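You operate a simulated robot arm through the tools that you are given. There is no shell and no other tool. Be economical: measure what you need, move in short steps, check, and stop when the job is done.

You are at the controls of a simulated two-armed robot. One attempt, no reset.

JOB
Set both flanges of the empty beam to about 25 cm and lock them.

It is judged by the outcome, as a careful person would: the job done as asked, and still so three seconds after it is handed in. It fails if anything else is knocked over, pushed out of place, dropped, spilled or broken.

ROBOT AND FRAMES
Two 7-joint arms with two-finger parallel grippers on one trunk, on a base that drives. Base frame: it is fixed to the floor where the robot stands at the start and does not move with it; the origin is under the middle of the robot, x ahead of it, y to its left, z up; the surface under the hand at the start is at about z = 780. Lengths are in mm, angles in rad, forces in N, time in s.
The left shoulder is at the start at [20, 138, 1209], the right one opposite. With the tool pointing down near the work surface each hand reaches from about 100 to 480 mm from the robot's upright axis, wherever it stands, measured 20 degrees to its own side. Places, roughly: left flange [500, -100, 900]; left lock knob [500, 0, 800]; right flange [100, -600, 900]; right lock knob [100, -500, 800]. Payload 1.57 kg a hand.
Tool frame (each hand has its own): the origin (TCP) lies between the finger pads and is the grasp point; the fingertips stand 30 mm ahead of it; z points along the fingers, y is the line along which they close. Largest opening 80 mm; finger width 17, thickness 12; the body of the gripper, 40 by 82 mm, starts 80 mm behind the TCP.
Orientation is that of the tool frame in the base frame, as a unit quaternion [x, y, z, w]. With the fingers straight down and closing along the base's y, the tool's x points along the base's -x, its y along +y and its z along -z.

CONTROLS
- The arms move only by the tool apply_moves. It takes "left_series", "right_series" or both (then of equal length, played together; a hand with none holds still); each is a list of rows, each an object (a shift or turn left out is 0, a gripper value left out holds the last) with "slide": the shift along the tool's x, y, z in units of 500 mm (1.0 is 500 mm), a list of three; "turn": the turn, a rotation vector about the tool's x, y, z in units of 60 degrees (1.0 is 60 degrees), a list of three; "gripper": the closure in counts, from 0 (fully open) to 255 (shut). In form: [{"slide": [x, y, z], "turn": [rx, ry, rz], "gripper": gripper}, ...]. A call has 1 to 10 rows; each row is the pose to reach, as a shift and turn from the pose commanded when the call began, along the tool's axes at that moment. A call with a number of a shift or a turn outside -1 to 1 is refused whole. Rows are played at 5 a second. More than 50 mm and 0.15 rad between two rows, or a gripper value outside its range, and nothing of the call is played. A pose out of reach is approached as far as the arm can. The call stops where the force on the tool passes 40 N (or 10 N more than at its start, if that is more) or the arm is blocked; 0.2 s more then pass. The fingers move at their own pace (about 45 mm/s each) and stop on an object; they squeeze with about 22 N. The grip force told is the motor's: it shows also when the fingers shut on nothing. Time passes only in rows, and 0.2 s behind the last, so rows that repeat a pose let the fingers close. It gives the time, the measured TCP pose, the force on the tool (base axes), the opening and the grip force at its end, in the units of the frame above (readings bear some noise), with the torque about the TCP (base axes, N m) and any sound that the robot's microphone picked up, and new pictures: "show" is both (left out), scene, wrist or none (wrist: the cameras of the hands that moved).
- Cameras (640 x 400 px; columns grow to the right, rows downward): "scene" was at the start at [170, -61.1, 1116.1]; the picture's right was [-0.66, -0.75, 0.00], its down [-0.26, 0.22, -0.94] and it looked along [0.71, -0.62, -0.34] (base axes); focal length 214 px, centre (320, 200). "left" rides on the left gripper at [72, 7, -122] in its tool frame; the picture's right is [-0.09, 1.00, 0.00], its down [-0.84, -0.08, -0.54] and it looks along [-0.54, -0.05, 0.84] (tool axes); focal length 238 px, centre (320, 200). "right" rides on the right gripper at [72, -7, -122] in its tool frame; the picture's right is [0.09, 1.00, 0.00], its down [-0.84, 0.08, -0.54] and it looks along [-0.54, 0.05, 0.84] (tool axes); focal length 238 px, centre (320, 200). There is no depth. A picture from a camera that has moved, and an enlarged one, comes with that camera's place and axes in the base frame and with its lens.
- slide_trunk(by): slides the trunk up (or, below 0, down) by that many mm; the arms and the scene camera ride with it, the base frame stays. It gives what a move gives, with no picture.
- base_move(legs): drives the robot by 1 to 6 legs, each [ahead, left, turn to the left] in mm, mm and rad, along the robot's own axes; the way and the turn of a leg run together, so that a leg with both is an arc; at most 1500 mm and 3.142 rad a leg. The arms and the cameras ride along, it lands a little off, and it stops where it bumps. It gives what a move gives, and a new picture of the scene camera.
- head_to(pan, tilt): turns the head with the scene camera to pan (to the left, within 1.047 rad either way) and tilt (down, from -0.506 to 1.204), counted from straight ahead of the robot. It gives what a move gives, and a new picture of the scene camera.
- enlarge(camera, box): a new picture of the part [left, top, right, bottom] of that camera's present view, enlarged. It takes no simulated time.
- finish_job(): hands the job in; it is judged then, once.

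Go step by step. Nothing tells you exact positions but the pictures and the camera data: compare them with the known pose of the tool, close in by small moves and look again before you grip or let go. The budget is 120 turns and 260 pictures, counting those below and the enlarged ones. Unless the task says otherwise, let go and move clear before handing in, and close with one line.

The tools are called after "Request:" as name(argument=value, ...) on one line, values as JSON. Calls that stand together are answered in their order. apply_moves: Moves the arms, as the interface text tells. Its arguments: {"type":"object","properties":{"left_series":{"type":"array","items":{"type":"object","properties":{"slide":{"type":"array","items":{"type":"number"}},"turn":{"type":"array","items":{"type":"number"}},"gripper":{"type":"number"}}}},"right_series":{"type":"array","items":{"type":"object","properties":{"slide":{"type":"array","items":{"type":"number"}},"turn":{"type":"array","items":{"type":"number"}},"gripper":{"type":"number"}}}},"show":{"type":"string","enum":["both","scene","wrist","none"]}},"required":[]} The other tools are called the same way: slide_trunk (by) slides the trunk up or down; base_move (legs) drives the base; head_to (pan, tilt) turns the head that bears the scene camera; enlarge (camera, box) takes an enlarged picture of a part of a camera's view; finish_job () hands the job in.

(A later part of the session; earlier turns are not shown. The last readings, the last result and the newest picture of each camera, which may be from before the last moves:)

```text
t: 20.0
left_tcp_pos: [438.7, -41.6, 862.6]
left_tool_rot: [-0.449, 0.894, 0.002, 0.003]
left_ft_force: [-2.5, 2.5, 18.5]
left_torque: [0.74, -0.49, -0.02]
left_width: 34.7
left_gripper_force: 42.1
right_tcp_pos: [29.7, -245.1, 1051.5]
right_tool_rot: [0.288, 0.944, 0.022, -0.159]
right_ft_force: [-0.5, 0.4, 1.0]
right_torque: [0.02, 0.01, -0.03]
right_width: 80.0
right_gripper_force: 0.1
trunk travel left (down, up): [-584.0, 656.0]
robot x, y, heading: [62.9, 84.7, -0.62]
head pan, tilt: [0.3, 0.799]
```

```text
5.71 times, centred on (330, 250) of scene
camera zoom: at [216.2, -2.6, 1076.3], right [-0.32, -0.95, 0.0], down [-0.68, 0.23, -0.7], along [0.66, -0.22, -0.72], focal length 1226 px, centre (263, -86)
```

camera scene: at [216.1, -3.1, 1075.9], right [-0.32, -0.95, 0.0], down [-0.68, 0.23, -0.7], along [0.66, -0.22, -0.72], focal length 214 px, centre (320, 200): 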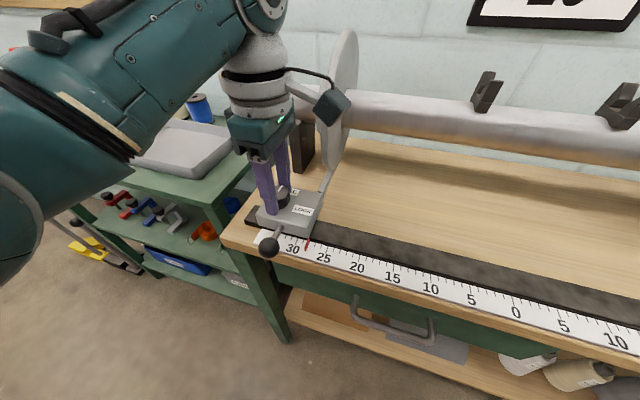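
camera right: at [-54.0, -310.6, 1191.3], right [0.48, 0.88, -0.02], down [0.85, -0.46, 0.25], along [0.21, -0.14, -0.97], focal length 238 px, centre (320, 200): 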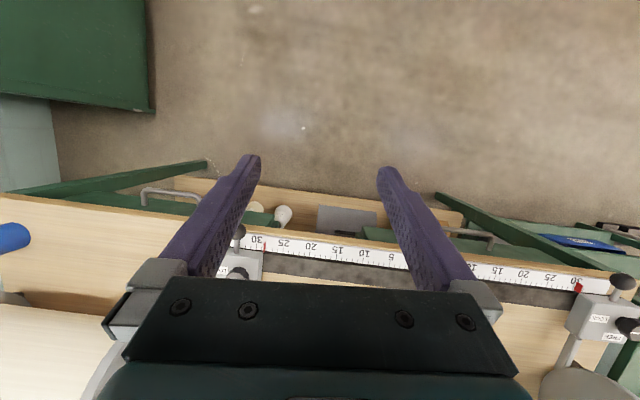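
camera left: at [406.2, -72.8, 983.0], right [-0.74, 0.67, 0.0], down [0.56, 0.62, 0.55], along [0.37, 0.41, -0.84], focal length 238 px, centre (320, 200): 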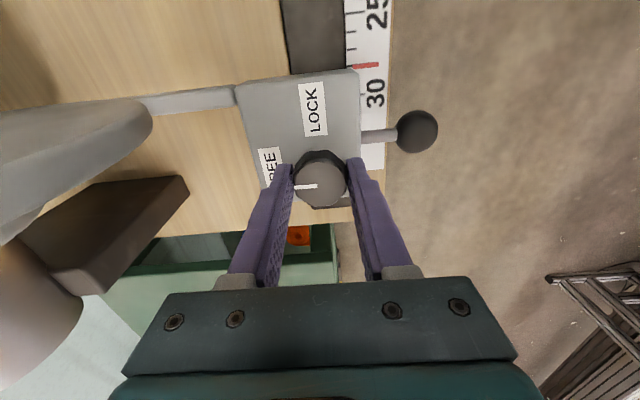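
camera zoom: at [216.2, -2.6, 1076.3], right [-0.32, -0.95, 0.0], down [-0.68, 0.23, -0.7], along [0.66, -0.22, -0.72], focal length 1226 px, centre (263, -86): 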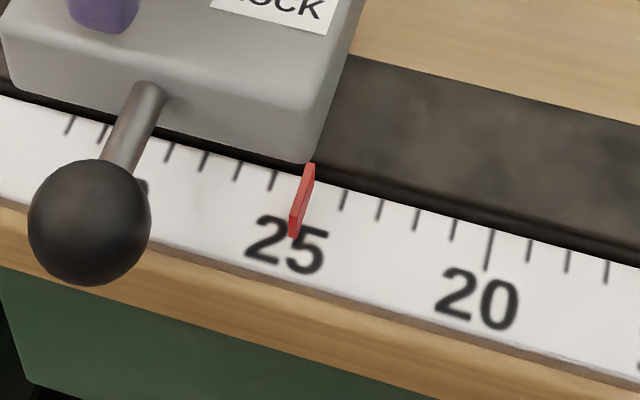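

The left pointer covers the 25 tick. Now I'll turn the knob back clockwise to LOCK.

Request:
apply_moves(left_series=[{"turn": [0, 0, 0.125]}, {"turn": [0, 0, 0.25]}, {"turn": [0, 0, 0.375]}, {"turn": [0, 0, 0.5]}, {"turn": [0, 0, 0.625]}, {"turn": [0, 0, 0.74]}, {"turn": [0, 0, 0.74]}], show="none")

Request:
apply_moves(left_series=[{"turn": [0, 0, 0.125]}, {"turn": [0, 0, 0.25]}, {"turn": [0, 0, 0.375]}, {"turn": [0, 0, 0.5]}, {"turn": [0, 0, 0.625]}, {"turn": [0, 0, 0.74]}, {"turn": [0, 0, 0.76]}, {"turn": [0, 0, 0.76]}])

Request:
enlarge(camera="left", box=[200, 30, 380, 230])

Request:
enlarge(camera="scene", box=[260, 175, 380, 275])

```text
t: 21.6
left_tcp_pos: [437.2, -41.3, 861.8]
left_tool_rot: [-0.076, 0.997, 0.003, 0.002]
left_ft_force: [-1.9, 1.5, 20.0]
left_torque: [-0.28, -0.23, -0.03]
left_width: 34.7
left_gripper_force: 42.0
right_tcp_pos: [29.5, -247.0, 1051.8]
right_tool_rot: [0.289, 0.944, 0.022, -0.159]
right_ft_force: [-0.2, 0.4, -0.9]
right_torque: [-0.02, -0.02, 0.01]
right_width: 80.0
right_gripper_force: 0.1
trunk travel left (down, up): [-584.0, 656.0]
robot x, y, heading: [55.6, 81.4, -0.621]
head pan, tilt: [0.3, 0.799]
```

```text
t: 23.4
left_tcp_pos: [438.7, -41.0, 860.8]
left_tool_rot: [0.316, 0.949, 0.004, 0.001]
left_ft_force: [2.7, 2.1, 12.0]
left_torque: [-0.15, 0.25, 0.57]
left_width: 34.3
left_gripper_force: 41.9
right_tcp_pos: [29.6, -246.0, 1051.0]
right_tool_rot: [0.289, 0.944, 0.022, -0.159]
right_ft_force: [0.1, -0.1, 0.3]
right_torque: [-0.02, 0.02, 0.03]
right_width: 80.0
right_gripper_force: 0.0
trunk travel left (down, up): [-584.0, 656.0]
robot x, y, heading: [56.3, 80.5, -0.622]
head pan, tilt: [0.3, 0.799]
camera scene: at [216.6, -2.6, 1076.1], right [-0.32, -0.95, 0.0], down [-0.68, 0.23, -0.7], along [0.66, -0.22, -0.72], focal length 214 px, centre (320, 200)
camera left: at [382.6, 5.5, 983.3], right [0.67, 0.74, 0.01], down [0.62, -0.57, 0.54], along [0.41, -0.36, -0.84], focal length 238 px, centre (320, 200)
```

scene: 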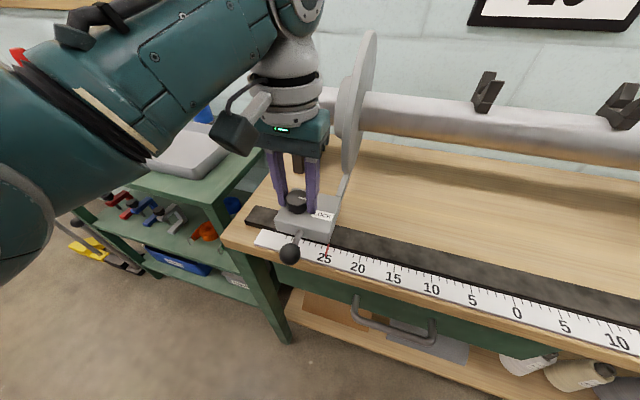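
left: 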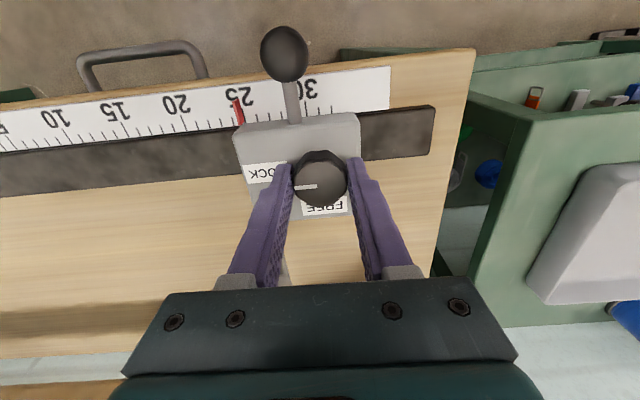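

```text
2.00 times, centred on (290, 130) of left
camera zoom: at [382.6, 5.5, 983.3], right [0.67, 0.74, 0.01], down [0.62, -0.57, 0.54], along [0.41, -0.36, -0.84], focal length 477 px, centre (380, 340)
```

zoom: 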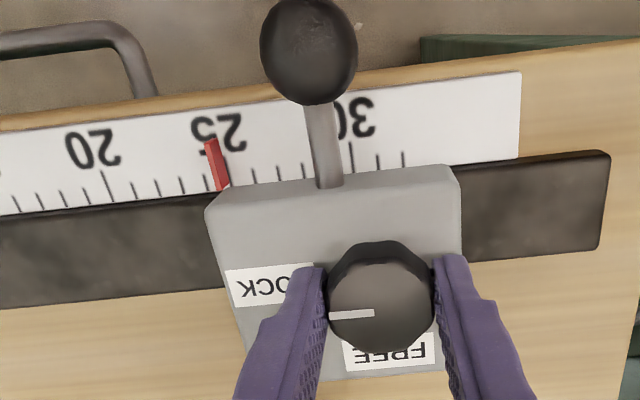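

```text
4.00 times, centred on (320, 225) of scene
camera zoom: at [216.6, -2.6, 1076.1], right [-0.32, -0.95, 0.0], down [-0.68, 0.23, -0.7], along [0.66, -0.22, -0.72], focal length 858 px, centre (320, 100)
```

zoom: 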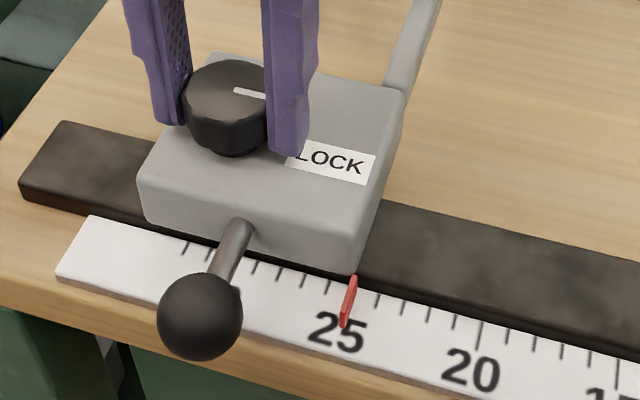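

Left is locked at 25: the torque rose to 0.57 N·m against the stop and the pointer is on LOCK. I'm releasing and raising the hand.

Request:
apply_moves(left_series=[{"gripper": 0}, {"slide": [0, 0, 0]}, {"slide": [0, 0, 0]}, {"slide": [0, 0, 0]}, {"slide": [0, 0, -0.06]}, {"slide": [0, 0, -0.14]}, {"slide": [0, 0, -0.22]}, {"slide": [0, 0, -0.3]}, {"slide": [0, 0, -0.38]}, {"slide": [0, 0, -0.44]}])

Request:
enlarge(camera="scene", box=[260, 175, 380, 275])

```text
t: 25.6
left_tcp_pos: [436.8, -42.9, 1081.1]
left_tool_rot: [0.315, 0.949, 0.003, 0.0]
left_ft_force: [0.3, -0.6, -0.1]
left_torque: [0.0, -0.02, 0.01]
left_width: 79.9
left_gripper_force: 0.1
right_tcp_pos: [29.4, -245.0, 1051.7]
right_tool_rot: [0.289, 0.944, 0.022, -0.159]
right_ft_force: [-0.5, 0.4, 0.1]
right_torque: [0.01, 0.0, 0.0]
right_width: 80.2
right_gripper_force: 0.2
trunk travel left (down, up): [-584.0, 656.0]
robot x, y, heading: [56.7, 83.5, -0.621]
head pan, tilt: [0.3, 0.799]
camera scene: at [215.6, -2.8, 1075.9], right [-0.32, -0.95, 0.0], down [-0.68, 0.23, -0.7], along [0.66, -0.22, -0.72], focal length 214 px, centre (320, 200)
camera left: at [380.7, 3.0, 1203.2], right [0.67, 0.74, 0.01], down [0.62, -0.57, 0.54], along [0.4, -0.36, -0.84], focal length 238 px, centre (320, 200)
```

scene: 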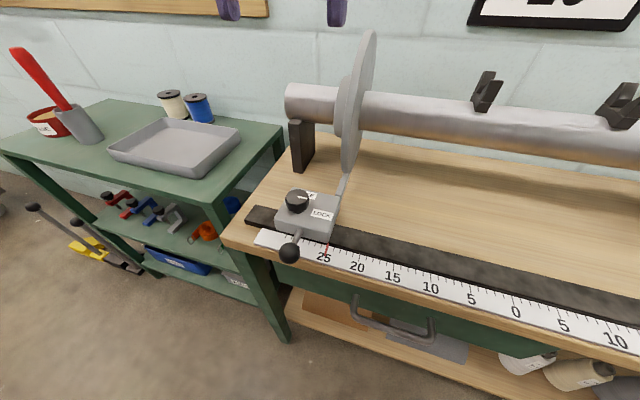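
left: 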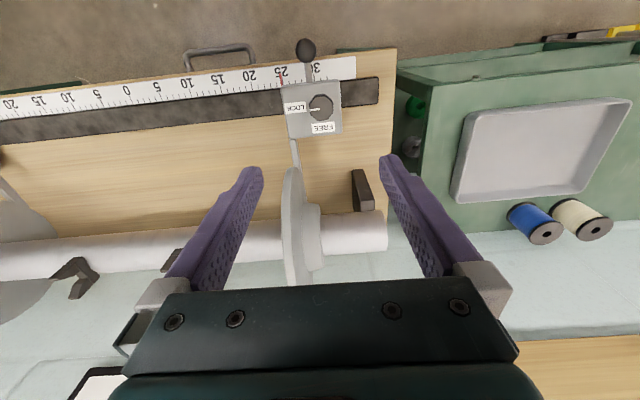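

```text
4.00 times, centred on (320, 225) of scene
camera zoom: at [215.6, -2.8, 1075.9], right [-0.32, -0.95, 0.0], down [-0.68, 0.23, -0.7], along [0.66, -0.22, -0.72], focal length 858 px, centre (320, 100)
```

zoom: 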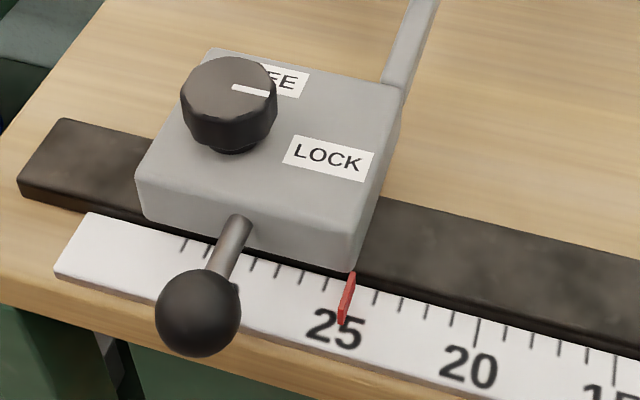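

The left side holds at 25, locked. I'll pull the left hand back toward the robot, then drive right to serve the right knob.

Request:
apply_moves(left_series=[{"slide": [0.08, 0, 0]}, {"slide": [0.16, 0, 0]}, {"slide": [0.24, 0, 0]}, {"slide": [0.24, 0, 0]}], show="none")

Request:
base_move(legs=[[0, -330, -0.01]])

Request:
head_to(pan=-0.35, tilt=0.8)

Request:
apply_moves(right_series=[{"turn": [0, -0.1, 0]}, {"turn": [0, -0.2, 0]}, {"turn": [0, -0.305, 0]}, {"turn": [0, -0.305, 0]}])

```text
t: 26.6
left_tcp_pos: [337.6, 36.8, 1065.1]
left_tool_rot: [0.305, 0.951, 0.034, -0.028]
left_ft_force: [-0.5, -0.8, -1.0]
left_torque: [0.01, -0.01, 0.01]
left_width: 80.0
left_gripper_force: 0.1
right_tcp_pos: [29.0, -246.5, 1053.4]
right_tool_rot: [0.288, 0.944, 0.022, -0.159]
right_ft_force: [0.2, 0.7, 0.1]
right_torque: [0.03, 0.0, -0.02]
right_width: 79.9
right_gripper_force: 0.1
trunk travel left (down, up): [-584.0, 656.0]
robot x, y, heading: [57.0, 81.2, -0.619]
head pan, tilt: [0.3, 0.799]
```

```text
t: 28.8
left_tcp_pos: [143.1, -233.4, 1064.1]
left_tool_rot: [0.316, 0.948, 0.037, -0.026]
left_ft_force: [0.9, -0.4, 0.6]
left_torque: [-0.05, 0.02, 0.0]
left_width: 80.1
left_gripper_force: 0.1
right_tcp_pos: [-167.1, -511.7, 1052.1]
right_tool_rot: [0.294, 0.942, 0.023, -0.158]
right_ft_force: [0.2, -0.1, 0.0]
right_torque: [0.0, -0.03, -0.02]
right_width: 80.0
right_gripper_force: 0.1
trunk travel left (down, up): [-584.0, 656.0]
robot x, y, heading: [-133.2, -187.3, -0.634]
head pan, tilt: [0.3, 0.799]
camera scene: at [21.5, -270.6, 1075.9], right [-0.33, -0.94, 0.0], down [-0.68, 0.23, -0.7], along [0.66, -0.23, -0.72], focal length 214 px, centre (320, 200)
```

scene: 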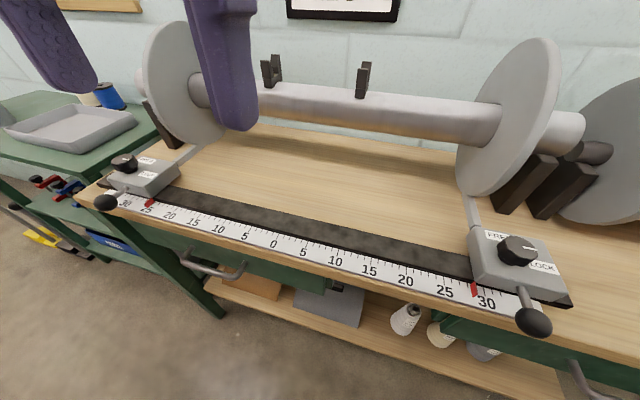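

```text
t: 29.8
left_tcp_pos: [142.4, -232.0, 1062.8]
left_tool_rot: [0.316, 0.948, 0.037, -0.027]
left_ft_force: [-0.4, 0.0, -0.6]
left_torque: [-0.02, 0.02, 0.01]
left_width: 80.0
left_gripper_force: 0.0
right_tcp_pos: [-168.3, -511.0, 1052.1]
right_tool_rot: [0.295, 0.942, 0.024, -0.158]
right_ft_force: [-0.1, 0.3, 0.1]
right_torque: [0.0, 0.01, -0.03]
right_width: 80.1
right_gripper_force: 0.1
trunk travel left (down, up): [-584.0, 656.0]
robot x, y, heading: [-133.9, -185.3, -0.632]
head pan, tilt: [-0.351, 0.799]
camera scene: at [-9.9, -311.3, 1075.9], right [-0.83, -0.55, 0.0], down [-0.4, 0.6, -0.7], along [0.39, -0.58, -0.72], focal length 214 px, centre (320, 200)
```

scene: 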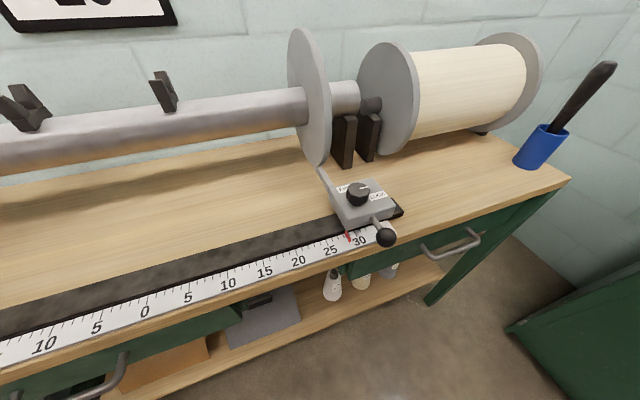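

```text
t: 30.8
left_tcp_pos: [143.3, -232.7, 1063.1]
left_tool_rot: [0.316, 0.948, 0.037, -0.025]
left_ft_force: [-0.9, 0.1, -0.1]
left_torque: [-0.02, 0.0, -0.02]
left_width: 79.9
left_gripper_force: 0.2
right_tcp_pos: [-168.0, -519.8, 1043.1]
right_tool_rot: [0.285, 0.957, -0.009, -0.048]
right_ft_force: [0.2, -0.3, 0.2]
right_torque: [-0.01, 0.03, 0.02]
right_width: 80.2
right_gripper_force: 0.0
right hand out of reach, approached as far as the arm can: row 3, 4
trunk travel left (down, up): [-584.0, 656.0]
robot x, y, heading: [-132.9, -185.2, -0.634]
head pan, tilt: [-0.351, 0.799]
camera scene: at [-10.0, -311.3, 1075.9], right [-0.83, -0.55, 0.0], down [-0.4, 0.6, -0.7], along [0.39, -0.58, -0.72], focal length 214 px, centre (320, 200)
camera right: at [-220.5, -487.5, 1172.0], right [0.47, 0.88, -0.04], down [0.79, -0.4, 0.46], along [0.4, -0.25, -0.89], focal length 238 px, centre (320, 200)
```

scene: 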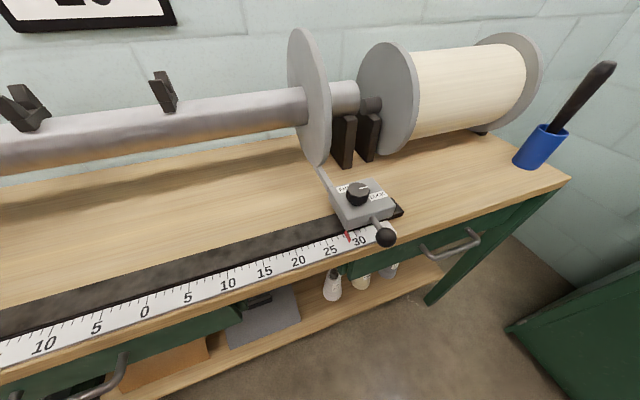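
right: 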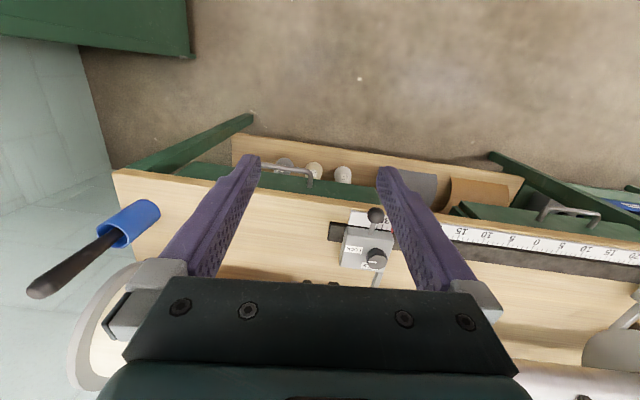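

The right knob triangulates to about (71, -542, 848). The right hand was at its reach limit, so I'll bring it left and forward at height; the tool should then come vertical.

Request:
apply_moves(right_series=[{"slide": [0, 0.08, 0]}, {"slide": [-0.04, 0.16, 0]}, {"slide": [-0.1, 0.22, 0]}, {"slide": [-0.18, 0.24, 0]}, {"slide": [-0.26, 0.25, 0]}, {"slide": [-0.34, 0.25, 0]}, {"slide": [-0.4, 0.25, 0]}, {"slide": [-0.4, 0.25, 0]}])

```text
t: 32.6
left_tcp_pos: [142.8, -233.0, 1062.7]
left_tool_rot: [0.317, 0.948, 0.036, -0.025]
left_ft_force: [-0.1, 0.4, -1.0]
left_torque: [0.0, -0.02, 0.01]
left_width: 79.7
left_gripper_force: 0.1
right_tcp_pos: [78.4, -538.8, 1053.5]
right_tool_rot: [0.294, 0.955, -0.024, -0.006]
right_ft_force: [-0.7, -0.5, -0.6]
right_torque: [-0.01, 0.01, -0.02]
right_width: 80.2
right_gripper_force: 0.2
right hand out of reach, approached as far as the arm can: row 1, 2
trunk travel left (down, up): [-584.0, 656.0]
robot x, y, heading: [-135.3, -187.8, -0.634]
head pan, tilt: [-0.351, 0.799]
camera scene: at [-10.0, -311.3, 1075.9], right [-0.83, -0.55, 0.0], down [-0.4, 0.6, -0.7], along [0.39, -0.58, -0.72], focal length 214 px, centre (320, 200)
camera right: at [18.4, -499.3, 1175.8], right [0.48, 0.87, -0.05], down [0.75, -0.38, 0.54], along [0.45, -0.3, -0.84], focal length 238 px, centre (320, 200)
```

scene: 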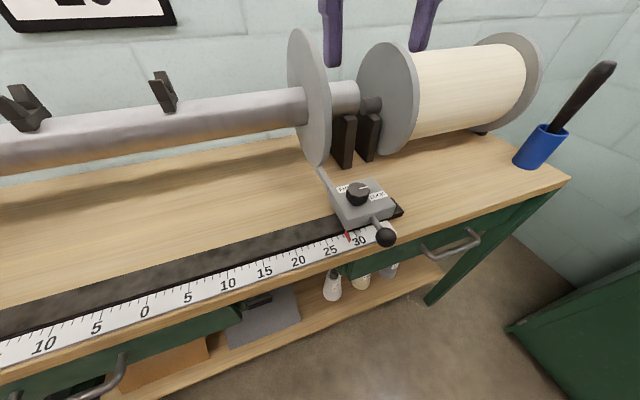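
right: 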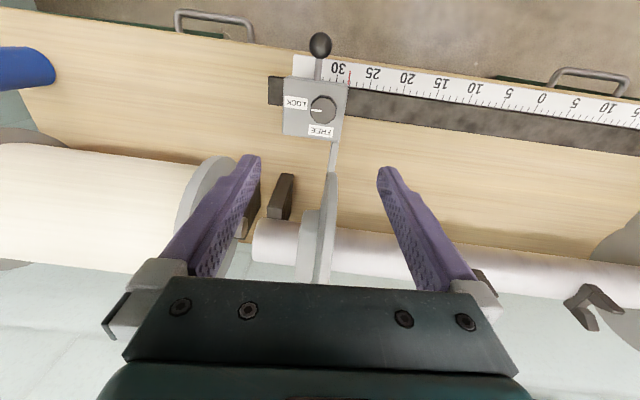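

On the right side LOCK is outboard and FREE faces the wall, so it frees counterclockwise again. I'll square the tool, centre over the knob and go down part way.

Request:
apply_moves(right_series=[{"slide": [0.0076, -0.01, 0.05], "turn": [-0.0468, 0, 0.03]}, {"slide": [0.0076, -0.006, 0.13], "turn": [-0.0468, 0, 0.03]}, {"slide": [0.0076, -0.004, 0.21], "turn": [-0.0468, 0, 0.03]}, {"slide": [0.0076, -0.003, 0.29], "turn": [-0.0468, 0, 0.03]}, {"slide": [0.0076, -0.003, 0.31], "turn": [-0.0468, 0, 0.03]}, {"slide": [0.0076, -0.003, 0.31], "turn": [-0.0468, 0, 0.03]}])

Request:
enlarge(camera="scene", box=[260, 100, 460, 260])

```text
t: 34.0
left_tcp_pos: [144.2, -232.3, 1063.3]
left_tool_rot: [0.317, 0.947, 0.036, -0.024]
left_ft_force: [-0.4, 0.2, -0.3]
left_torque: [-0.01, -0.01, 0.0]
left_width: 79.9
left_gripper_force: 0.0
right_tcp_pos: [67.5, -546.6, 896.7]
right_tool_rot: [0.309, 0.951, 0.0, 0.0]
right_ft_force: [-0.1, 0.7, -0.8]
right_torque: [0.01, 0.03, 0.03]
right_width: 79.8
right_gripper_force: 0.0
trunk travel left (down, up): [-584.0, 656.0]
robot x, y, heading: [-133.9, -185.3, -0.634]
head pan, tilt: [-0.351, 0.799]
camera scene: at [-10.0, -311.4, 1075.9], right [-0.83, -0.55, 0.0], down [-0.4, 0.6, -0.7], along [0.39, -0.58, -0.72], focal length 214 px, centre (320, 200)
camera right: at [4.9, -508.9, 1019.9], right [0.51, 0.86, 0.0], down [0.72, -0.43, 0.54], along [0.47, -0.28, -0.84], focal length 238 px, centre (320, 200)
```

scene: 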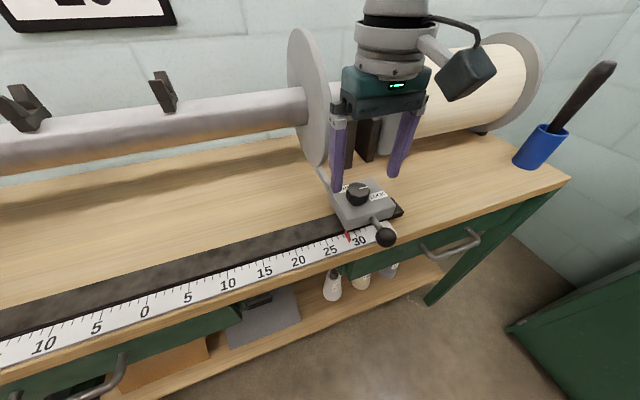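
right: 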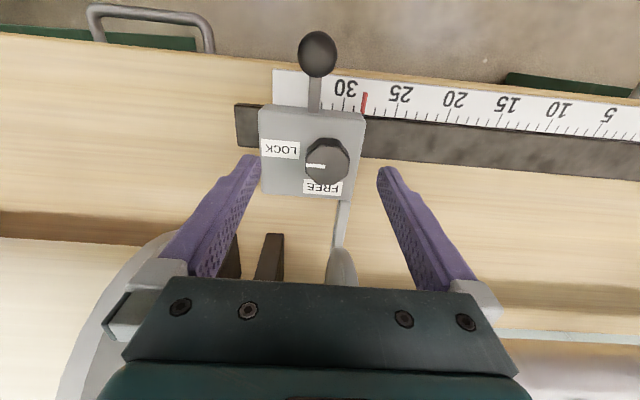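

```text
2.50 times, centred on (360, 180) of scene
camera zoom: at [-10.0, -311.4, 1075.9], right [-0.83, -0.55, 0.0], down [-0.4, 0.6, -0.7], along [0.39, -0.58, -0.72], focal length 536 px, centre (220, 250)
```

zoom: 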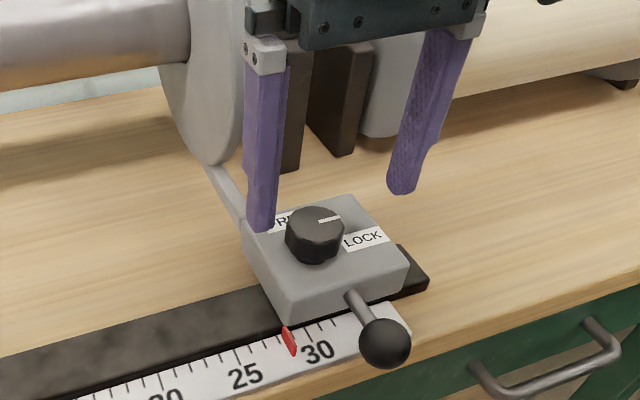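

The knob is about 7 mm to the left of the hand's centre. I'll correct that, go down and close.

Request:
apply_moves(right_series=[{"slide": [-0.003, 0.0125, 0]}, {"slide": [-0.003, 0.0125, 0.035]}, {"slide": [-0.003, 0.0125, 0.07]}, {"slide": [-0.003, 0.0125, 0.07]}], show="wrist")

```text
t: 35.0
left_tcp_pos: [142.8, -232.4, 1062.9]
left_tool_rot: [0.317, 0.947, 0.037, -0.026]
left_ft_force: [0.9, 0.1, -0.1]
left_torque: [0.0, -0.01, 0.0]
left_width: 80.1
left_gripper_force: 0.0
right_tcp_pos: [74.7, -541.8, 862.5]
right_tool_rot: [0.309, 0.951, -0.001, 0.0]
right_ft_force: [0.6, 0.7, 0.5]
right_torque: [0.0, -0.02, 0.02]
right_width: 79.9
right_gripper_force: 0.0
trunk travel left (down, up): [-584.0, 656.0]
robot x, y, heading: [-132.0, -185.7, -0.64]
head pan, tilt: [-0.351, 0.799]
camera right: at [11.9, -504.6, 985.3], right [0.51, 0.86, 0.0], down [0.72, -0.43, 0.54], along [0.47, -0.28, -0.84], focal length 238 px, centre (320, 200)
```

right: 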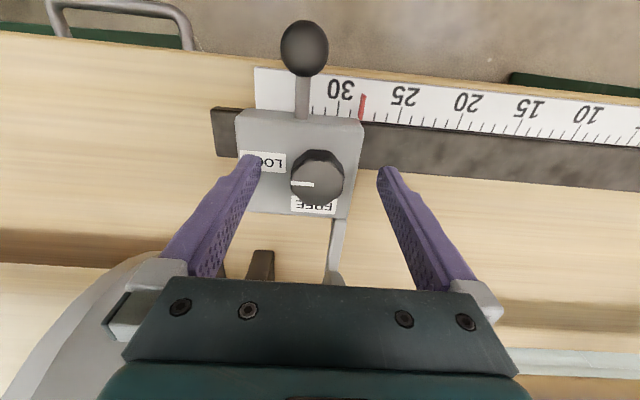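

It's well centred. I'll close and then turn 45° counterclockwise.

Request:
apply_moves(right_series=[{"gripper": 255, "slide": [0.001, -0.001, 0.001]}, {"slide": [0.001, -0.001, 0.001]}, {"slide": [0.001, -0.001, 0.001]}, {"slide": [0.001, -0.001, 0.001]}, {"slide": [0.001, -0.001, 0.001]}], show="none")

Request:
apply_moves(right_series=[{"turn": [0, 0, -0.125]}, {"turn": [0, 0, -0.25]}, {"turn": [0, 0, -0.375]}, {"turn": [0, 0, -0.5]}, {"turn": [0, 0, -0.625]}, {"turn": [0, 0, -0.75]}, {"turn": [0, 0, -0.75]}])

Request:
enlarge(camera="scene", box=[260, 100, 460, 260])

```text
t: 36.2
left_tcp_pos: [143.6, -232.2, 1062.5]
left_tool_rot: [0.317, 0.947, 0.037, -0.026]
left_ft_force: [0.3, 1.0, 0.6]
left_torque: [0.0, -0.01, 0.02]
left_width: 79.8
left_gripper_force: 0.0
right_tcp_pos: [72.5, -542.8, 863.1]
right_tool_rot: [0.309, 0.951, -0.003, 0.0]
right_ft_force: [-2.2, -4.2, -3.0]
right_torque: [-0.06, -0.01, -0.03]
right_width: 34.8
right_gripper_force: 35.3
trunk travel left (down, up): [-584.0, 656.0]
robot x, y, heading: [-137.3, -188.9, -0.632]
head pan, tilt: [-0.351, 0.799]
```

```text
t: 37.7
left_tcp_pos: [144.1, -230.5, 1064.1]
left_tool_rot: [0.315, 0.948, 0.038, -0.026]
left_ft_force: [-0.2, -0.6, 0.5]
left_torque: [-0.01, 0.02, -0.03]
left_width: 80.1
left_gripper_force: 0.1
right_tcp_pos: [73.4, -540.9, 864.1]
right_tool_rot: [-0.063, 0.998, -0.005, 0.005]
right_ft_force: [5.6, -1.6, -13.0]
right_torque: [0.24, -0.3, -0.01]
right_width: 34.8
right_gripper_force: 41.9
right hand out of reach, approached as far as the arm can: row 6, 7
trunk travel left (down, up): [-584.0, 656.0]
robot x, y, heading: [-136.2, -183.5, -0.633]
head pan, tilt: [-0.351, 0.799]
stopped in row 7 (right hand): the force on the tool passed its limit at 49 N (the readings are from after the stop); the commanded pose is now the measured one
camera scene: at [-9.0, -310.9, 1076.0], right [-0.83, -0.55, 0.0], down [-0.4, 0.6, -0.7], along [0.39, -0.58, -0.72], focal length 214 px, centre (320, 200)
camera right: at [1.1, -556.7, 986.1], right [-0.22, 0.98, -0.01], down [0.81, 0.19, 0.55], along [0.54, 0.11, -0.83], focal length 238 px, centre (320, 200)
```

scene: 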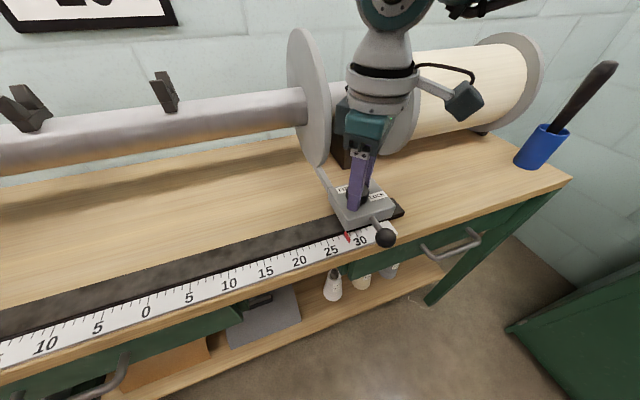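
right: 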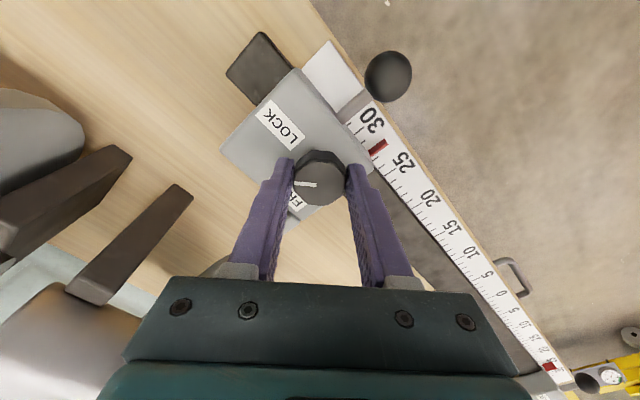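

```text
2.50 times, centred on (360, 180) of scene
camera zoom: at [-9.0, -310.9, 1076.0], right [-0.83, -0.55, 0.0], down [-0.4, 0.6, -0.7], along [0.39, -0.58, -0.72], focal length 536 px, centre (220, 250)
```

zoom: 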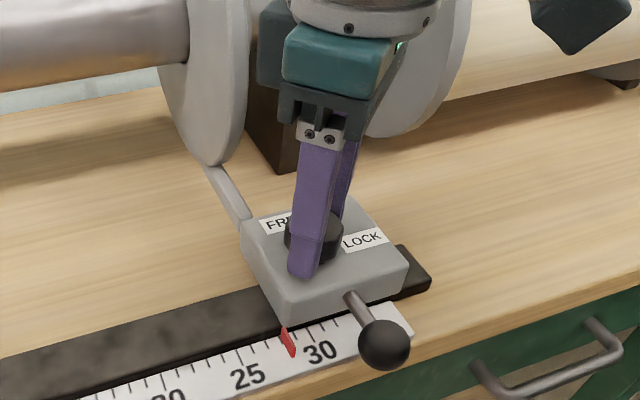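

The right wrist hits a joint limit after about 43° of turning. I'll release, rise, swing the hand 90° clockwise and re-grip, which leaves room for the rest of the turn.

Request:
apply_moves(right_series=[{"gripper": 0}, {"slide": [0, 0, 0]}, {"slide": [0, 0, 0]}, {"slide": [0, 0, 0]}, {"slide": [0, 0, -0.04]}, {"slide": [0, 0, -0.08]}, {"slide": [0, 0, -0.08]}], show="none")

Request:
apply_moves(right_series=[{"turn": [0, 0, 0.125]}, {"turn": [0, 0, 0.25]}, {"turn": [0, 0, 0.375]}, {"turn": [0, 0, 0.5]}, {"turn": [0, 0, 0.625]}, {"turn": [0, 0, 0.75]}, {"turn": [0, 0, 0.875]}, {"turn": [0, 0, 1.0]}, {"turn": [0, 0, 1.0]}], show="none")

Request:
apply_moves(right_series=[{"turn": [0, 0, 0.125]}, {"turn": [0, 0, 0.25]}, {"turn": [0, 0, 0.375]}, {"turn": [0, 0, 0.5]}, {"turn": [0, 0, 0.5]}])

Request:
enlarge(camera="scene", box=[260, 100, 460, 260])

```text
t: 39.3
left_tcp_pos: [144.4, -232.7, 1063.2]
left_tool_rot: [0.316, 0.948, 0.037, -0.026]
left_ft_force: [0.0, -0.4, 0.3]
left_torque: [0.04, 0.0, 0.04]
left_width: 80.2
left_gripper_force: 0.0
right_tcp_pos: [71.3, -542.3, 905.8]
right_tool_rot: [-0.062, 0.998, -0.006, 0.006]
right_ft_force: [0.8, -0.6, -0.1]
right_torque: [-0.05, 0.0, 0.0]
right_width: 79.9
right_gripper_force: 0.0
trunk travel left (down, up): [-584.0, 656.0]
robot x, y, heading: [-134.0, -184.9, -0.63]
head pan, tilt: [-0.351, 0.799]
```

```text
t: 41.3
left_tcp_pos: [143.3, -233.3, 1063.4]
left_tool_rot: [0.316, 0.948, 0.037, -0.027]
left_ft_force: [-0.4, 0.4, 0.4]
left_torque: [0.01, -0.01, 0.0]
left_width: 79.9
left_gripper_force: 0.1
right_tcp_pos: [73.3, -541.3, 903.8]
right_tool_rot: [0.446, 0.895, -0.001, 0.007]
right_ft_force: [0.2, 0.1, -0.3]
right_torque: [-0.03, -0.02, -0.02]
right_width: 79.8
right_gripper_force: 0.1
trunk travel left (down, up): [-584.0, 656.0]
robot x, y, heading: [-134.0, -187.1, -0.634]
head pan, tilt: [-0.351, 0.799]
```

```text
t: 42.5
left_tcp_pos: [143.3, -232.2, 1063.1]
left_tool_rot: [0.317, 0.947, 0.038, -0.027]
left_ft_force: [0.4, -0.7, -0.9]
left_torque: [0.01, -0.02, 0.0]
left_width: 79.9
left_gripper_force: 0.0
right_tcp_pos: [71.2, -542.0, 904.4]
right_tool_rot: [0.663, 0.749, 0.001, 0.008]
right_ft_force: [-0.2, -0.2, 0.5]
right_torque: [0.0, 0.01, 0.03]
right_width: 80.0
right_gripper_force: 0.0
trunk travel left (down, up): [-584.0, 656.0]
robot x, y, heading: [-134.1, -184.2, -0.633]
head pan, tilt: [-0.351, 0.799]
camera scene: at [-9.7, -311.4, 1075.9], right [-0.83, -0.55, 0.0], down [-0.4, 0.6, -0.7], along [0.39, -0.58, -0.72], focal length 214 px, centre (320, 200)
camera right: at [54.5, -471.2, 1026.5], right [0.98, 0.21, 0.01], down [0.17, -0.82, 0.55], along [0.13, -0.54, -0.83], focal length 238 px, centre (320, 200)
```

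scene: 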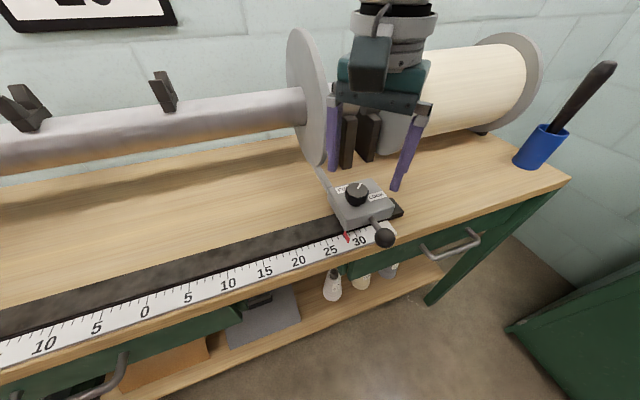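
right: 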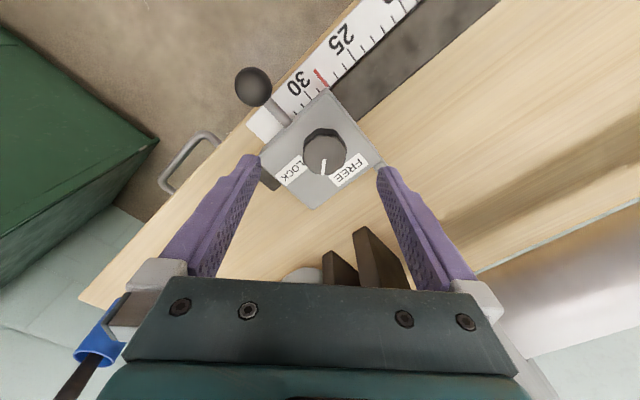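

```text
2.50 times, centred on (360, 180) of scene
camera zoom: at [-9.7, -311.4, 1075.9], right [-0.83, -0.55, 0.0], down [-0.4, 0.6, -0.7], along [0.39, -0.58, -0.72], focal length 536 px, centre (220, 250)
```

zoom: 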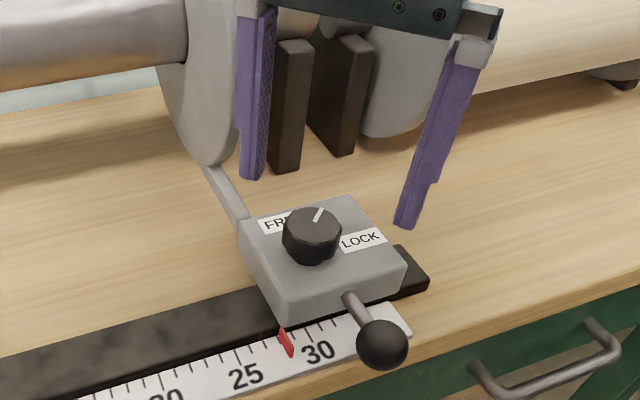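

The knob is midway, as expected. I'll go down at the new yaw, grip, and turn counterclockwise the remaining ~45°.

Request:
apply_moves(right_series=[{"slide": [0, 0, 0.04]}, {"slide": [0, 0, 0.084]}, {"slide": [0, 0, 0.084], "gripper": 255}, {"slide": [0, 0, 0.084]}, {"slide": [0, 0, 0.084]}, {"slide": [0, 0, 0.084]}, {"slide": [0, 0, 0.084]}], show="none")

Request:
apply_moves(right_series=[{"turn": [0, 0, -0.125]}, {"turn": [0, 0, -0.25]}, {"turn": [0, 0, -0.375]}, {"turn": [0, 0, -0.5]}, {"turn": [0, 0, -0.625]}, {"turn": [0, 0, -0.75]}, {"turn": [0, 0, -0.77]}, {"turn": [0, 0, -0.77]}])

Request:
enlarge(camera="scene", box=[260, 100, 460, 260])

Request:
enlarge(camera="right", box=[240, 50, 440, 230])

```text
t: 44.1
left_tcp_pos: [143.8, -232.0, 1063.7]
left_tool_rot: [0.316, 0.948, 0.038, -0.026]
left_ft_force: [-0.7, 0.8, -0.2]
left_torque: [-0.01, -0.02, 0.02]
left_width: 80.0
left_gripper_force: 0.0
right_tcp_pos: [74.7, -542.6, 862.2]
right_tool_rot: [0.661, 0.75, 0.001, 0.007]
right_ft_force: [9.0, -3.1, -5.4]
right_torque: [0.11, 0.06, -0.03]
right_width: 34.6
right_gripper_force: 35.1
trunk travel left (down, up): [-584.0, 656.0]
robot x, y, heading: [-133.1, -184.6, -0.638]
head pan, tilt: [-0.351, 0.799]
```

```text
t: 45.9
left_tcp_pos: [145.4, -231.0, 1063.8]
left_tool_rot: [0.317, 0.947, 0.037, -0.024]
left_ft_force: [0.0, -0.2, 0.4]
left_torque: [-0.01, -0.01, -0.03]
left_width: 80.2
left_gripper_force: 0.0
right_tcp_pos: [74.3, -542.1, 862.6]
right_tool_rot: [0.313, 0.95, -0.003, 0.007]
right_ft_force: [10.2, -2.9, -15.4]
right_torque: [0.04, -0.28, -0.51]
right_width: 34.6
right_gripper_force: 42.1
trunk travel left (down, up): [-584.0, 656.0]
robot x, y, heading: [-131.9, -185.8, -0.634]
head pan, tilt: [-0.351, 0.799]
camera scene: at [-8.5, -311.2, 1076.0], right [-0.83, -0.55, 0.0], down [-0.4, 0.6, -0.7], along [0.39, -0.58, -0.72], focal length 214 px, centre (320, 200)
camera right: at [10.8, -504.6, 984.4], right [0.52, 0.85, 0.0], down [0.71, -0.43, 0.55], along [0.47, -0.29, -0.83], focal length 238 px, centre (320, 200)
```

scene: 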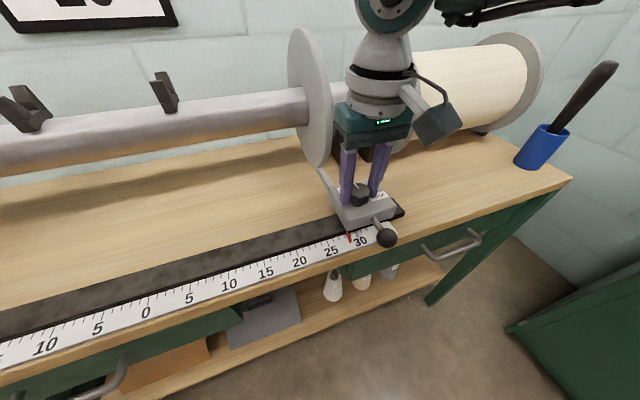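
right: 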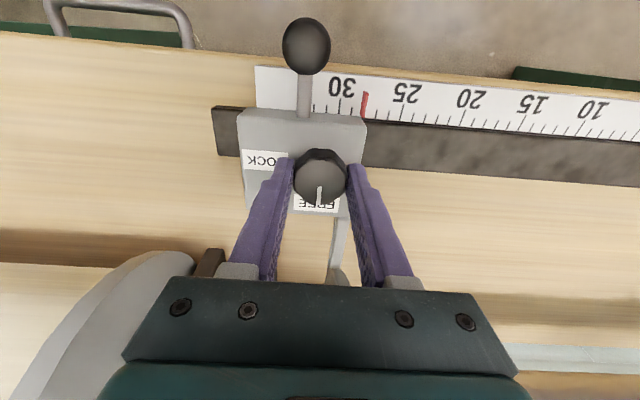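

```text
2.50 times, centred on (360, 180) of scene
camera zoom: at [-8.5, -311.2, 1076.0], right [-0.83, -0.55, 0.0], down [-0.4, 0.6, -0.7], along [0.39, -0.58, -0.72], focal length 536 px, centre (220, 250)
```

zoom: 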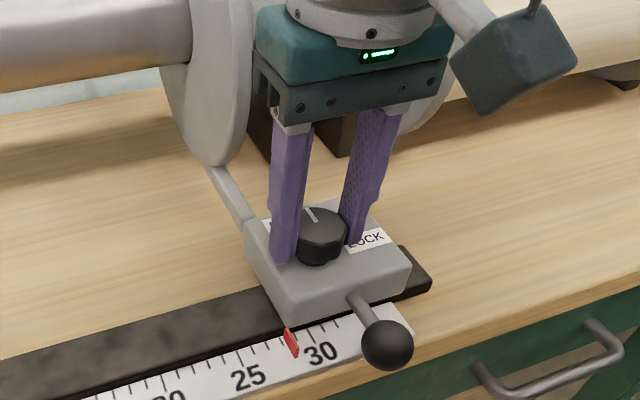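

```text
2.22 times, centred on (340, 140) of right
camera zoom: at [10.8, -504.6, 984.4], right [0.52, 0.85, 0.0], down [0.71, -0.43, 0.55], along [0.47, -0.29, -0.83], focal length 530 px, centre (276, 333)
```

zoom: 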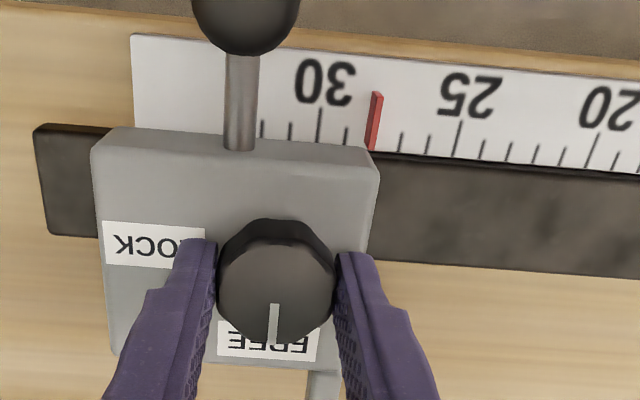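

The right knob is at the FREE stop and the pointer is at 28.0. I'm sliding the carriage 30 mm inboard, along the tool's +y.

Request:
apply_moves(right_series=[{"slide": [0, 0.012, 0]}, {"slide": [0, 0.024, 0]}, {"slide": [0, 0.036, 0]}, {"slide": [0, 0.048, 0]}, {"slide": [0, 0.06, 0]}, {"slide": [0, 0.06, 0]}, {"slide": [0, 0.06, 0]}])

Request:
enlarge(camera="scene", box=[280, 200, 400, 280])

Request:
enlarge(camera="right", box=[240, 50, 440, 230])

```text
t: 47.5
left_tcp_pos: [143.9, -231.3, 1063.1]
left_tool_rot: [0.316, 0.948, 0.038, -0.025]
left_ft_force: [-0.5, 0.2, 0.5]
left_torque: [-0.01, 0.02, -0.02]
left_width: 80.0
left_gripper_force: 0.0
right_tcp_pos: [92.4, -517.0, 861.9]
right_tool_rot: [0.313, 0.95, -0.004, 0.008]
right_ft_force: [14.3, -12.2, -32.9]
right_torque: [-0.18, -0.26, 0.01]
right_width: 34.5
right_gripper_force: 42.1
trunk travel left (down, up): [-584.0, 656.0]
robot x, y, heading: [-135.2, -186.2, -0.635]
head pan, tilt: [-0.351, 0.799]
camera scene: at [-8.4, -311.5, 1076.0], right [-0.83, -0.55, 0.0], down [-0.4, 0.6, -0.7], along [0.39, -0.58, -0.72], focal length 214 px, centre (320, 200)
camera right: at [28.1, -479.9, 984.6], right [0.52, 0.85, 0.0], down [0.71, -0.43, 0.56], along [0.47, -0.29, -0.83], focal length 238 px, centre (320, 200)
```

scene: 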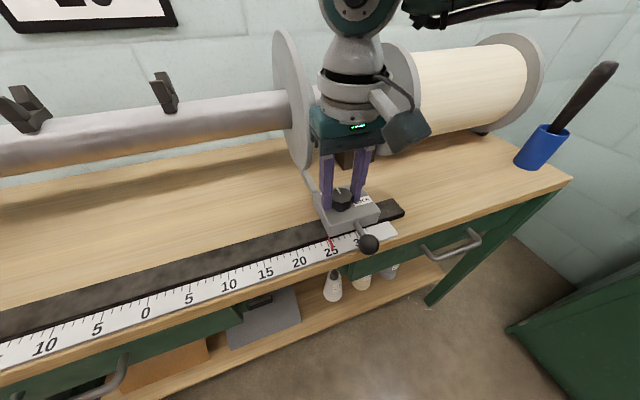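
right: 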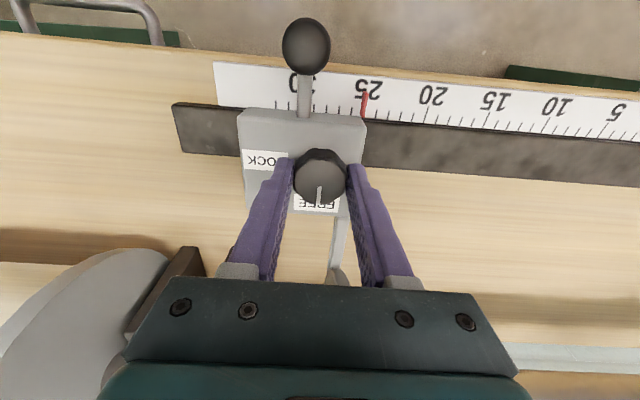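

```text
5.00 times, centred on (340, 240) of scene
camera zoom: at [-8.4, -311.5, 1076.0], right [-0.83, -0.55, 0.0], down [-0.4, 0.6, -0.7], along [0.39, -0.58, -0.72], focal length 1072 px, centre (220, 0)
```

zoom: 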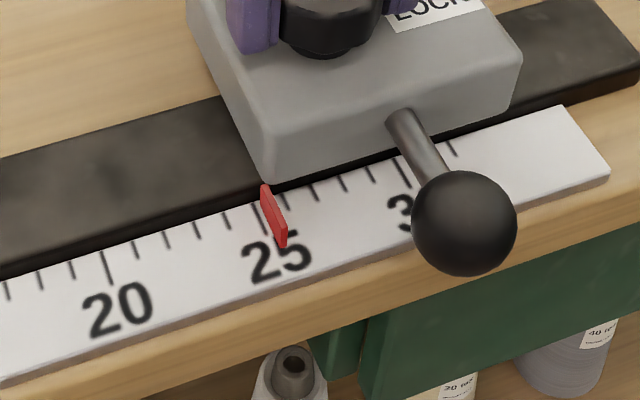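

```text
2.22 times, centred on (340, 140) of right
camera zoom: at [28.1, -479.9, 984.6], right [0.52, 0.85, 0.0], down [0.71, -0.43, 0.56], along [0.47, -0.29, -0.83], focal length 530 px, centre (276, 333)
```

zoom: 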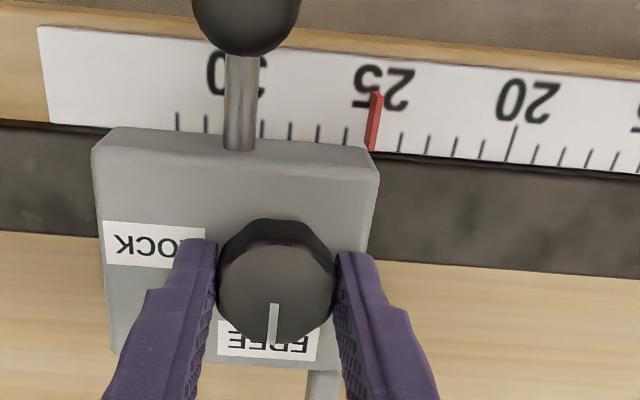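

The right pointer sits on 25. There's some side load on the hand, so I'll ease that slightly, then turn clockwise 45° and 45° again to LOCK.

Request:
apply_moves(right_series=[{"slide": [-0.002, 0, 0.003]}, {"slide": [-0.003, 0, 0.005]}, {"slide": [-0.003, 0, 0.005]}], show="none")

Request:
apply_moves(right_series=[{"turn": [0, 0, 0.125]}, {"turn": [0, 0, 0.25]}, {"turn": [0, 0, 0.375]}, {"turn": [0, 0, 0.5]}, {"turn": [0, 0, 0.625]}, {"turn": [0, 0, 0.75]}, {"turn": [0, 0, 0.75]}])

```text
t: 48.3
left_tcp_pos: [142.3, -231.9, 1063.4]
left_tool_rot: [0.316, 0.948, 0.038, -0.026]
left_ft_force: [-0.2, -0.7, -0.1]
left_torque: [0.03, -0.01, -0.03]
left_width: 79.9
left_gripper_force: 0.0
right_tcp_pos: [90.6, -517.7, 862.6]
right_tool_rot: [0.313, 0.95, -0.001, 0.007]
right_ft_force: [-5.9, 5.1, 19.2]
right_torque: [-0.57, -0.16, -0.01]
right_width: 34.5
right_gripper_force: 42.3
trunk travel left (down, up): [-584.0, 656.0]
robot x, y, heading: [-135.5, -184.6, -0.634]
head pan, tilt: [-0.351, 0.799]
```

```text
t: 49.9
left_tcp_pos: [143.6, -231.6, 1062.5]
left_tool_rot: [0.316, 0.948, 0.037, -0.026]
left_ft_force: [0.7, 0.1, 0.2]
left_torque: [-0.04, -0.02, -0.03]
left_width: 80.1
left_gripper_force: 0.0
right_tcp_pos: [92.5, -519.9, 860.4]
right_tool_rot: [0.654, 0.757, 0.0, 0.008]
right_ft_force: [-7.9, 9.4, 33.3]
right_torque: [-0.31, 0.48, 0.02]
right_width: 34.6
right_gripper_force: 42.0
trunk travel left (down, up): [-584.0, 656.0]
robot x, y, heading: [-132.3, -184.8, -0.631]
head pan, tilt: [-0.351, 0.799]
camera scene: at [-9.9, -311.7, 1076.0], right [-0.83, -0.55, 0.0], down [-0.4, 0.6, -0.7], along [0.39, -0.58, -0.72], focal length 214 px, centre (320, 200)
camera right: at [72.8, -449.2, 982.5], right [0.97, 0.23, 0.01], down [0.19, -0.81, 0.55], along [0.14, -0.53, -0.83], focal length 238 px, centre (320, 200)
```

scene: 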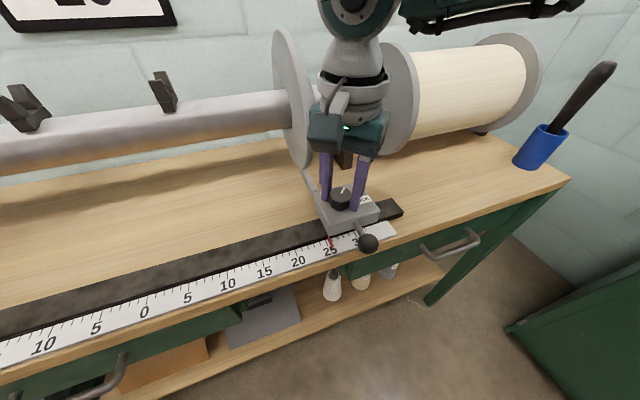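
right: 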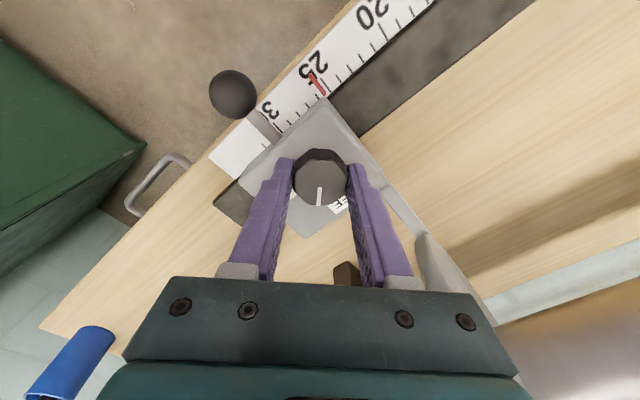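

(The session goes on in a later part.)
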